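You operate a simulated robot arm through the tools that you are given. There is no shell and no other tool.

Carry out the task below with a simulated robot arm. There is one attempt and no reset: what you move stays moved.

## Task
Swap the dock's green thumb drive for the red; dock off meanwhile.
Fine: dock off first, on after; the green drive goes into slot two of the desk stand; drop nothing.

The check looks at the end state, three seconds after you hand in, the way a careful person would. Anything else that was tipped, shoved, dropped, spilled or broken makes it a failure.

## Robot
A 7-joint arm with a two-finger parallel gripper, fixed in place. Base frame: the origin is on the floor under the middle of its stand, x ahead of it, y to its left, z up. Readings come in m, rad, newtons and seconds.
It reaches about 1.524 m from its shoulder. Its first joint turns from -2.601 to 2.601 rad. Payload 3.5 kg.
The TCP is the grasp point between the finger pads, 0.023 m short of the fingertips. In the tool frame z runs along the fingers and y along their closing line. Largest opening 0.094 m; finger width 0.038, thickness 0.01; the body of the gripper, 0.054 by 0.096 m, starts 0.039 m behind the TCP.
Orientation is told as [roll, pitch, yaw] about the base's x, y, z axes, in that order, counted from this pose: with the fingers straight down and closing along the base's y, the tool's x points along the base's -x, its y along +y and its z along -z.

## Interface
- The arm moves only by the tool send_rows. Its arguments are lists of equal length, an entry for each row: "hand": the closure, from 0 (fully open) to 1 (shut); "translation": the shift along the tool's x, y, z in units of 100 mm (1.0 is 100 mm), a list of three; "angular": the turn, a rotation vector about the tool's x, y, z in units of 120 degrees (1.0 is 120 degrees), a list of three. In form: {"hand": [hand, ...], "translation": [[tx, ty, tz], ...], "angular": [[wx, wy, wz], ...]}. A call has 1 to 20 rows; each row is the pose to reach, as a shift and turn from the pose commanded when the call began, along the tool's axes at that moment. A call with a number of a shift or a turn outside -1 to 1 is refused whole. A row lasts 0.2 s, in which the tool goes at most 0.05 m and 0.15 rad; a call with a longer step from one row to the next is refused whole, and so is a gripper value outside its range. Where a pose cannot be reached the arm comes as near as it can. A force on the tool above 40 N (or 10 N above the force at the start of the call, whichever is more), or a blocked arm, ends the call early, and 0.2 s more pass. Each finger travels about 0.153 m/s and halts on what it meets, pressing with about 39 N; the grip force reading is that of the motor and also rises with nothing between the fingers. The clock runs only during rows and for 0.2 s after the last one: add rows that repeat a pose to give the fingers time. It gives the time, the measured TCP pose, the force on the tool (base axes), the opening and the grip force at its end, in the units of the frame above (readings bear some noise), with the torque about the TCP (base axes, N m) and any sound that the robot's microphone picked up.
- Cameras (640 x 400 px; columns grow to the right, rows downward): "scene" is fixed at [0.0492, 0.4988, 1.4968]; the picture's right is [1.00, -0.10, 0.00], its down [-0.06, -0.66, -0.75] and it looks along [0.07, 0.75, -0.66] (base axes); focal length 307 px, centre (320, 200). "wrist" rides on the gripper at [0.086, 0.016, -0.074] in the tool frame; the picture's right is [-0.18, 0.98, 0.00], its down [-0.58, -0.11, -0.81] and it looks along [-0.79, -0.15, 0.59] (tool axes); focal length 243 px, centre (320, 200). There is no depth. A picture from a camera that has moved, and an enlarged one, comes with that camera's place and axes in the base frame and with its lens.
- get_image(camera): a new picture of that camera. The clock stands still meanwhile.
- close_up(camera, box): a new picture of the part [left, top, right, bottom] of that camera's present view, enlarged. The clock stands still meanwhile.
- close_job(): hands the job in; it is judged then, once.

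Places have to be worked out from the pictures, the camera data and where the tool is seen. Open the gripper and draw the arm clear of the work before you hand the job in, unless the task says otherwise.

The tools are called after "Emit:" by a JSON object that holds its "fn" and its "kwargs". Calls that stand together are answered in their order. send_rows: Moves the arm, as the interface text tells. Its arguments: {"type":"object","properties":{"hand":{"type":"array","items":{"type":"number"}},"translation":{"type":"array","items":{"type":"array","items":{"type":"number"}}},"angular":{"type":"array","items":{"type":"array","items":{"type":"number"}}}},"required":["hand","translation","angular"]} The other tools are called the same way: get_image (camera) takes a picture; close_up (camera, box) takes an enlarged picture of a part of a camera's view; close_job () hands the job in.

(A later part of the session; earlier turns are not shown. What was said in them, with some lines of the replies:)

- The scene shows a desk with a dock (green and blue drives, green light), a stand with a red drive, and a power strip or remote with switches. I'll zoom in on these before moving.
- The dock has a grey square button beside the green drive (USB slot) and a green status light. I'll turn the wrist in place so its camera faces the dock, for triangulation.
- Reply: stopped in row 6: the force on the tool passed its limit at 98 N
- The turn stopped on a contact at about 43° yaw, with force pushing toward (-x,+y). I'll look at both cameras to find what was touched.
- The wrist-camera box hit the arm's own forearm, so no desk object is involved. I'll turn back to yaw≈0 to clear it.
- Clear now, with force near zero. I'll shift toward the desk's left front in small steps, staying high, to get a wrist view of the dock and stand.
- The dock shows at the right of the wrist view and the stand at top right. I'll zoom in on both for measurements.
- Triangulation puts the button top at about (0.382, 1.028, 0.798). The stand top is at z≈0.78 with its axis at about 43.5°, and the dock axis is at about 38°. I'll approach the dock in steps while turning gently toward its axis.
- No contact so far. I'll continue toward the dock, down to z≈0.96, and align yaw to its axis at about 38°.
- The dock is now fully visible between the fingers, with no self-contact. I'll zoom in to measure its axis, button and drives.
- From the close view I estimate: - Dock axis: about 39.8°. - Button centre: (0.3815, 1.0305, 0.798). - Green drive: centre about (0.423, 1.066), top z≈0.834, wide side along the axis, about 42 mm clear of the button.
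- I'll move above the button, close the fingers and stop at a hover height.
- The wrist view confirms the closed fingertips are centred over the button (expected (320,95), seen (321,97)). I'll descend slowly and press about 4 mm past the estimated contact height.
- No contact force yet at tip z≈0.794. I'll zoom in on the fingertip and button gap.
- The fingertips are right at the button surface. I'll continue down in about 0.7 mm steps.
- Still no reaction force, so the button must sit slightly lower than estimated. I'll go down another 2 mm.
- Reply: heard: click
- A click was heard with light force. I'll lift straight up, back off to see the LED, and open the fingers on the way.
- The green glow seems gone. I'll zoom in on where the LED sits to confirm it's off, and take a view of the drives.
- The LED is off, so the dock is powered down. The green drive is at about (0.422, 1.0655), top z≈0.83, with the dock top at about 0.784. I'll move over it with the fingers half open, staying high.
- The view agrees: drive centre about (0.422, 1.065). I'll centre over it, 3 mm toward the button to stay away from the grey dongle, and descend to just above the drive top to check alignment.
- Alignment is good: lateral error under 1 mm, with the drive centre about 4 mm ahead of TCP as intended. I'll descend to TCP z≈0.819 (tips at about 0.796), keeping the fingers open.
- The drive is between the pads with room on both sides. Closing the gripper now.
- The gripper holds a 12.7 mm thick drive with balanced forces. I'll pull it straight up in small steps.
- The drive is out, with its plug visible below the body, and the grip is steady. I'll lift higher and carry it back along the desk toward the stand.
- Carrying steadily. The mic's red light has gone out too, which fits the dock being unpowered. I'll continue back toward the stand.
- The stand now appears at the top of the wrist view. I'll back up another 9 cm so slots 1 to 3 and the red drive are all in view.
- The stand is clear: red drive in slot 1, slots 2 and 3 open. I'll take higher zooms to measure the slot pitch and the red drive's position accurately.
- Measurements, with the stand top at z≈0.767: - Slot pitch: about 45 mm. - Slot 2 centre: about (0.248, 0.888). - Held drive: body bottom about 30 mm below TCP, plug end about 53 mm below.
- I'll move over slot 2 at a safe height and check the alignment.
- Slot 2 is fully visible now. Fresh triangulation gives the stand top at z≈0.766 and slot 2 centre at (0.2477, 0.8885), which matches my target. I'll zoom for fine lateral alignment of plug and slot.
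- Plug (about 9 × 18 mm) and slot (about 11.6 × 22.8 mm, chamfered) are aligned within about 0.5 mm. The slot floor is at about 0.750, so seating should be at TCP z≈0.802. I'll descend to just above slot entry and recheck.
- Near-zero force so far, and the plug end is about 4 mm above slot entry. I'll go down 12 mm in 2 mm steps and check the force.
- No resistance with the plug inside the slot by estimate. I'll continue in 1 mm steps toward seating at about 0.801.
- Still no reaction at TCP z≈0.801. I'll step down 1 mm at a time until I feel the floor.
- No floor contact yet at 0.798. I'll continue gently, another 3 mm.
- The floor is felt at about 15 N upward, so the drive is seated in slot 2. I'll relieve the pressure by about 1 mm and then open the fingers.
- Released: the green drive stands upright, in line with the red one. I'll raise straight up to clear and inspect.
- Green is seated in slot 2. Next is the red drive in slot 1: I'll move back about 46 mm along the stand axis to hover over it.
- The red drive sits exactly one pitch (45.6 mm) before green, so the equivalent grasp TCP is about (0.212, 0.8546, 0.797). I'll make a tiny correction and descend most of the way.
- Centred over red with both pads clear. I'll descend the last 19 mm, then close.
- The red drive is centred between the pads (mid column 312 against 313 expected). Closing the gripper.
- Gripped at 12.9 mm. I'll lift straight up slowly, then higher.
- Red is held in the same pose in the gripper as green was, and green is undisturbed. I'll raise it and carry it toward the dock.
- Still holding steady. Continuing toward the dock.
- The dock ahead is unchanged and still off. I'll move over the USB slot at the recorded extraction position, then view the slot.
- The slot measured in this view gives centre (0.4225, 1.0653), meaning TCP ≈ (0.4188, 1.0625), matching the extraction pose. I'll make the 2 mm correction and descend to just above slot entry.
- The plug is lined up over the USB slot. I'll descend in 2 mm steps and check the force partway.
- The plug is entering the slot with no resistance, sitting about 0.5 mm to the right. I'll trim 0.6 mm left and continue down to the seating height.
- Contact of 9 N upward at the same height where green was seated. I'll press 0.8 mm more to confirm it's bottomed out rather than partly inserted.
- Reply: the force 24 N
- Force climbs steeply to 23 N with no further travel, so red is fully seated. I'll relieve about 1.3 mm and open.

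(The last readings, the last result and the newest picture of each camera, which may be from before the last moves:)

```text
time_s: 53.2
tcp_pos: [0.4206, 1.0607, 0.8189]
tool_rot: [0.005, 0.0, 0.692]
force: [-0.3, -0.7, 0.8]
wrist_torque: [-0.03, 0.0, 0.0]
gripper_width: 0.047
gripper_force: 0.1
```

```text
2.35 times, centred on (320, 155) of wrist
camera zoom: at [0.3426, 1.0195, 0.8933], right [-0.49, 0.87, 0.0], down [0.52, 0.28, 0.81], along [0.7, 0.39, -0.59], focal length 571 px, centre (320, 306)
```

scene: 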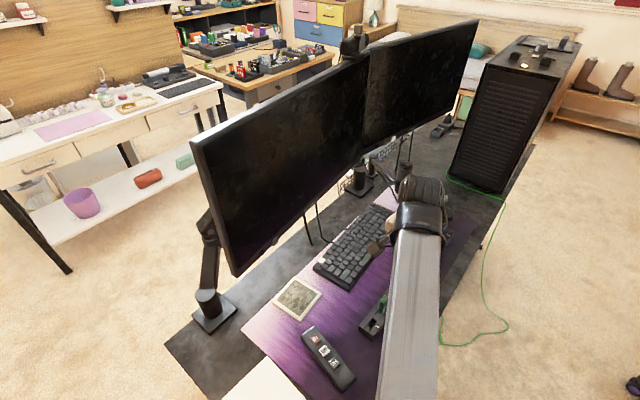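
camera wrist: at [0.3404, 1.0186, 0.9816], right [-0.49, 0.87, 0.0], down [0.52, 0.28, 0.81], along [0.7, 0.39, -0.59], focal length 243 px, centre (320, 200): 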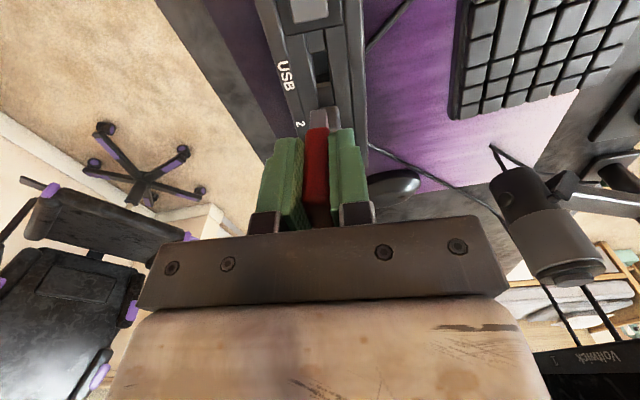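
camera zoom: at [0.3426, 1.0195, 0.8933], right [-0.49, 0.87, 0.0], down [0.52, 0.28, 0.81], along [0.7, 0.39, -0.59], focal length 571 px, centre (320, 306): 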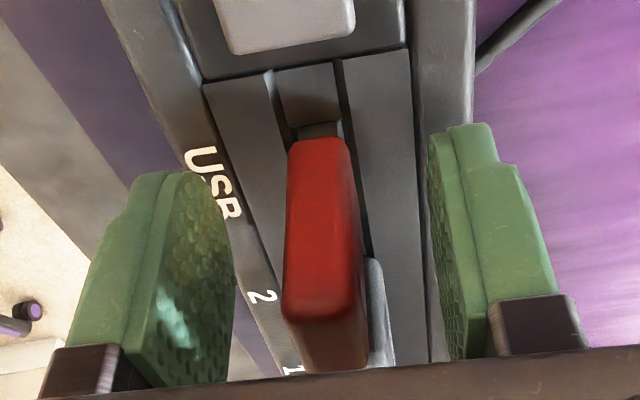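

Red stands upright in the USB slot. I'll raise clear, close the fingers, and move over the power button.

Emit:
{"fn": "send_rows", "kwargs": {"hand": [0.5, 0.5, 0.5, 0.5, 0.8, 1, 1, 1], "translation": [[0, 0, -0.1], [0, 0, -0.3], [0, 0, -0.55], [0, 0, -0.8], [0.1, 0, -0.8], [0.3, 0.01, -0.8], [0.491, 0.018, -0.8], [0.491, 0.018, -0.8]], "angular": [[0, 0, 0], [0, 0, 0], [0, 0, 0], [0, 0, 0], [0, 0, 0], [0, 0, 0], [0, 0, 0], [0, 0, 0]]}}

Emit:
{"fn": "get_image", "kwargs": {"camera": "wrist"}}

Emit:
{"fn": "close_up", "kwargs": {"camera": "wrist", "box": [240, 40, 400, 180]}}

```text
time_s: 55.0
tcp_pos: [0.3813, 1.0326, 0.8995]
tool_rot: [0.006, 0.002, 0.691]
force: [-0.6, 0.9, 0.2]
wrist_torque: [0.01, -0.02, 0.0]
gripper_width: 0.0
gripper_force: 38.8
```

```text
taken
camera wrist: at [0.3039, 0.9892, 0.9744], right [-0.49, 0.87, 0.0], down [0.52, 0.28, 0.81], along [0.7, 0.39, -0.59], focal length 243 px, centre (320, 200)
```

wrist: 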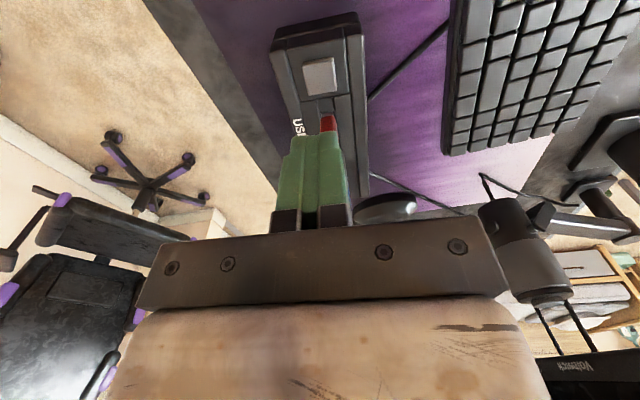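

```text
2.86 times, centred on (320, 110) of wrist
camera zoom: at [0.3039, 0.9892, 0.9744], right [-0.49, 0.87, 0.0], down [0.52, 0.28, 0.81], along [0.7, 0.39, -0.59], focal length 693 px, centre (320, 457)
```

zoom: 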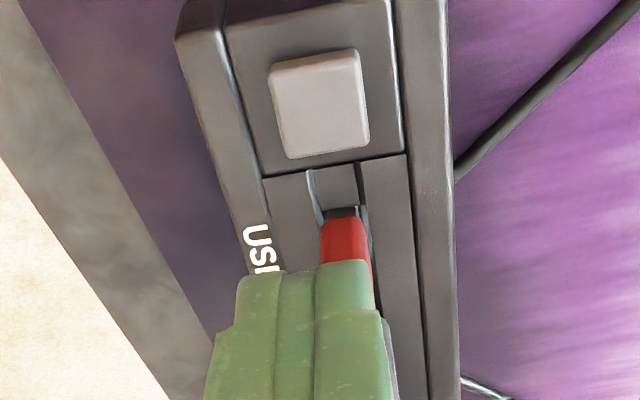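

I'm over the button at the same pose as the first press. Descending to press once, to the depth that clicked earlier.

Emit:
{"fn": "send_rows", "kwargs": {"hand": [1, 1, 1, 1, 1, 1, 1, 1, 1, 1, 1], "translation": [[0, 0, 0.3], [0, 0, 0.55], [0, 0, 0.72], [0, 0, 0.79], [0, 0, 0.82], [0, 0, 0.835], [0, 0, 0.847], [0, 0, 0.857], [0, 0, 0.867], [0, 0, 0.875], [0, 0, 0.875]], "angular": [[0, 0, 0], [0, 0, 0], [0, 0, 0], [0, 0, 0], [0, 0, 0], [0, 0, 0], [0, 0, 0], [0, 0, 0], [0, 0, 0], [0, 0, 0], [0, 0, 0]]}}

Emit:
{"fn": "get_image", "kwargs": {"camera": "wrist"}}

```text
time_s: 57.4
tcp_pos: [0.3822, 1.0315, 0.8112]
tool_rot: [0.005, 0.0, 0.693]
force: [1.2, -1.1, 6.6]
wrist_torque: [-0.01, -0.06, -0.03]
gripper_width: 0.0
gripper_force: 38.6
heard: click
```

```text
taken
camera wrist: at [0.304, 0.9899, 0.8867], right [-0.49, 0.87, 0.0], down [0.52, 0.28, 0.81], along [0.7, 0.39, -0.59], focal length 243 px, centre (320, 200)
```

wrist: 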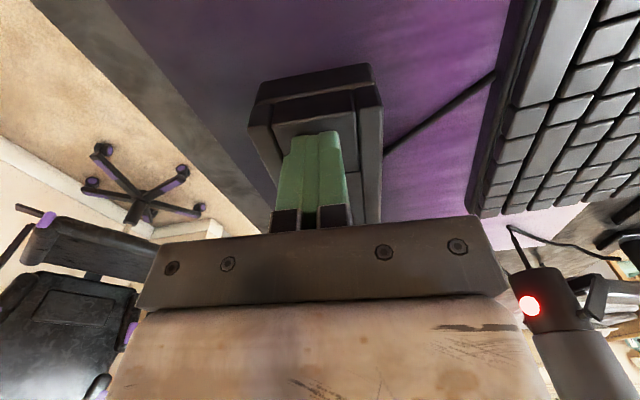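

The click was heard and the mic's red light is back on, so the dock is powered. I'll lift straight up and draw back to verify the LED and drives.

Emit:
{"fn": "send_rows", "kwargs": {"hand": [1, 1, 1, 1, 1, 0.6, 0.2, 0], "translation": [[0, 0, -0.05], [0, 0, -0.3], [0, 0, -0.6], [0, 0, -0.9], [0.3, 0, -1.0], [0.6, -0.1, -1.0], [0.7, -0.2, -1.0], [0.7, -0.2, -1.0]], "angular": [[0, 0, 0], [0, 0, 0], [0, 0, 0], [0, 0, 0], [0, 0, 0], [0, 0, 0], [0, 0, 0], [0, 0, 0]]}}

Emit:
{"fn": "get_image", "kwargs": {"camera": "wrist"}}

Emit:
{"fn": "close_up", "kwargs": {"camera": "wrist", "box": [290, 60, 420, 220]}}

```text
time_s: 59.2
tcp_pos: [0.3386, 0.971, 0.9112]
tool_rot: [0.005, -0.002, 0.693]
force: [-0.6, -1.0, -0.3]
wrist_torque: [0.01, 0.0, -0.01]
gripper_width: 0.0938
gripper_force: 0.1
```

```text
taken
camera wrist: at [0.2616, 0.9288, 0.9853], right [-0.49, 0.87, 0.0], down [0.52, 0.28, 0.81], along [0.7, 0.39, -0.59], focal length 243 px, centre (320, 200)
```

wrist: 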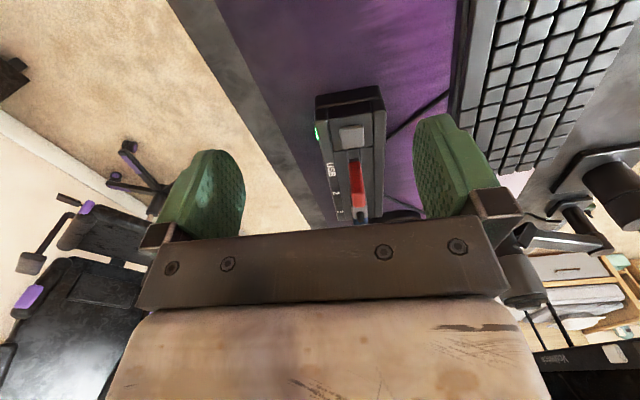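

```text
2.50 times, centred on (355, 140) of wrist
camera zoom: at [0.2616, 0.9288, 0.9853], right [-0.49, 0.87, 0.0], down [0.52, 0.28, 0.81], along [0.7, 0.39, -0.59], focal length 606 px, centre (232, 350)
```

zoom: 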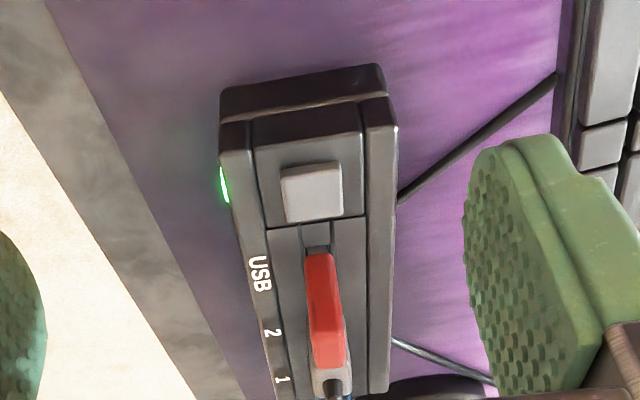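

The green LED is on and red is in the USB slot. I'll draw the arm up and back away from the desk, reducing yaw to avoid the forearm.

Emit:
{"fn": "send_rows", "kwargs": {"hand": [0, 0, 0, 0, 0, 0], "translation": [[0, 0, -0.35], [0, 0, -0.7], [0.2, -0.25, -1.0], [0.42, -0.5, -1.0], [0.64, -0.77, -1.0], [0.64, -0.77, -1.0]], "angular": [[0, 0, 0.02], [0, 0, 0.05], [0, 0, 0.08], [0, 0, 0.12], [0, 0, 0.16], [0, 0, 0.16]]}}

Emit:
{"fn": "get_image", "kwargs": {"camera": "scene"}}

```text
time_s: 60.6
tcp_pos: [0.3403, 0.8694, 1.01]
tool_rot: [0.003, 0.003, 0.357]
force: [0.3, -0.4, -0.4]
wrist_torque: [0.03, -0.04, 0.02]
gripper_width: 0.0939
gripper_force: 0.1
```

```text
taken
```

scene: 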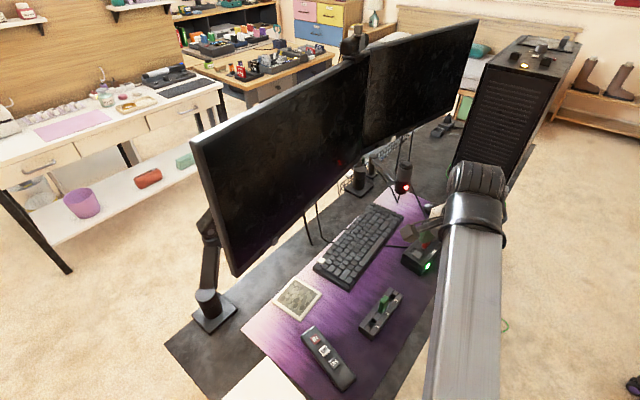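

Still clear. One more retreat away from the desk, toward the start pose.

Emit:
{"fn": "send_rows", "kwargs": {"hand": [0, 0, 0, 0, 0], "translation": [[-0.07, -0.24, -0.18], [-0.14, -0.48, -0.35], [-0.21, -0.72, -0.52], [-0.28, -0.96, -0.7], [-0.28, -0.96, -0.7]], "angular": [[0, 0, 0.045], [0, 0, 0.09], [0, 0, 0.13], [0, 0, 0.17], [0, 0, 0.17]]}}

Emit:
{"fn": "send_rows", "kwargs": {"hand": [0, 0, 0, 0], "translation": [[0, -0.3, 0], [0, -0.6, 0], [0, -0.9, 0], [0, -0.9, 0]], "angular": [[0, 0, 0], [0, 0, 0], [0, 0, 0], [0, 0, 0]]}}

Emit:
{"fn": "get_image", "kwargs": {"camera": "scene"}}

Emit:
{"fn": "close_up", "kwargs": {"camera": "scene", "box": [380, 160, 480, 290]}}

Emit:
{"fn": "close_up", "kwargs": {"camera": "scene", "box": [340, 270, 430, 350]}}

```text
time_s: 61.8
tcp_pos: [0.4004, 0.7914, 1.0801]
tool_rot: [0.003, 0.003, 0.0]
force: [0.3, 0.3, -0.3]
wrist_torque: [-0.01, 0.01, 0.03]
gripper_width: 0.0941
gripper_force: 0.0
```

```text
time_s: 62.8
tcp_pos: [0.4001, 0.7018, 1.0791]
tool_rot: [0.004, 0.002, 0.002]
force: [0.5, 0.8, -0.1]
wrist_torque: [-0.01, 0.0, -0.01]
gripper_width: 0.094
gripper_force: 0.0
```

```text
taken
```

scene: 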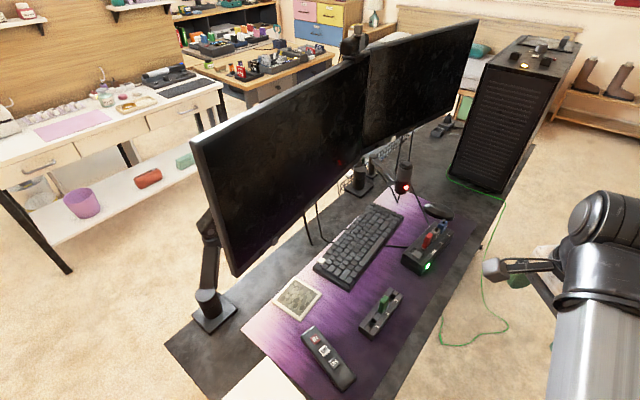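

```text
3.08 times, centred on (430, 225) of scene
camera zoom: at [0.0492, 0.4988, 1.4968], right [1.0, -0.1, 0.0], down [-0.06, -0.66, -0.75], along [0.07, 0.75, -0.66], focal length 943 px, centre (-18, 123)
```

zoom: 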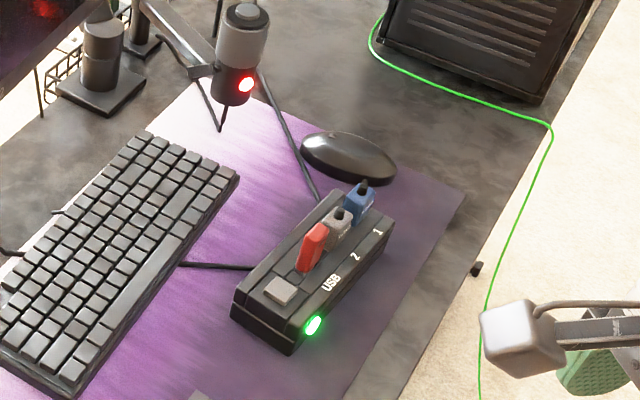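

```text
5.00 times, centred on (385, 310) of scene
camera zoom: at [0.0492, 0.4988, 1.4968], right [1.0, -0.1, 0.0], down [-0.06, -0.66, -0.75], along [0.07, 0.75, -0.66], focal length 1533 px, centre (-5, -350)
```

zoom: 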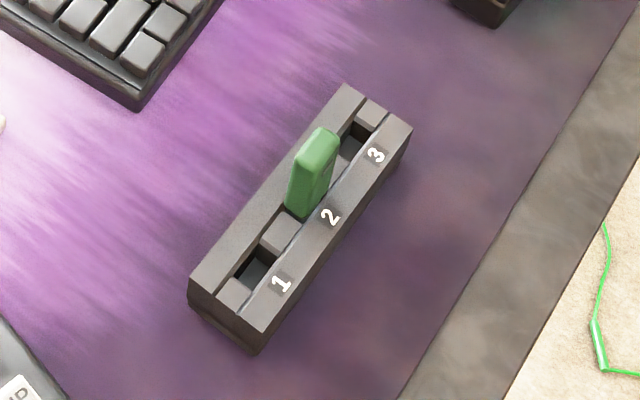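

The scene checks out: the red drive is in the dock's USB slot with the LED on, green is upright in stand slot 2, nothing else has moved, and the arm is clear with the gripper open. Handing in.

Emit:
{"fn": "close_job", "kwargs": {}}

```text
The job is handed in.
```

The drives are swapped: red is in the dock's USB slot, and green stands in slot two of the desk stand.

- **Power:** I switched the dock off before pulling the green drive. I switched it back on only after red was in. The dock's green light and the mic's red light are both on again.
- **Seating:** I pressed each drive until it met firm resistance, and both stand upright.
- **Surroundings:** Nothing was dropped. The final pictures show the dock, stand, other dongles and desk items where they started.
- **One bump:** At the start, the arm's wrist camera knocked against its own forearm while turning. It touched nothing on the desk.

The gripper is open and the arm is clear of the desk.
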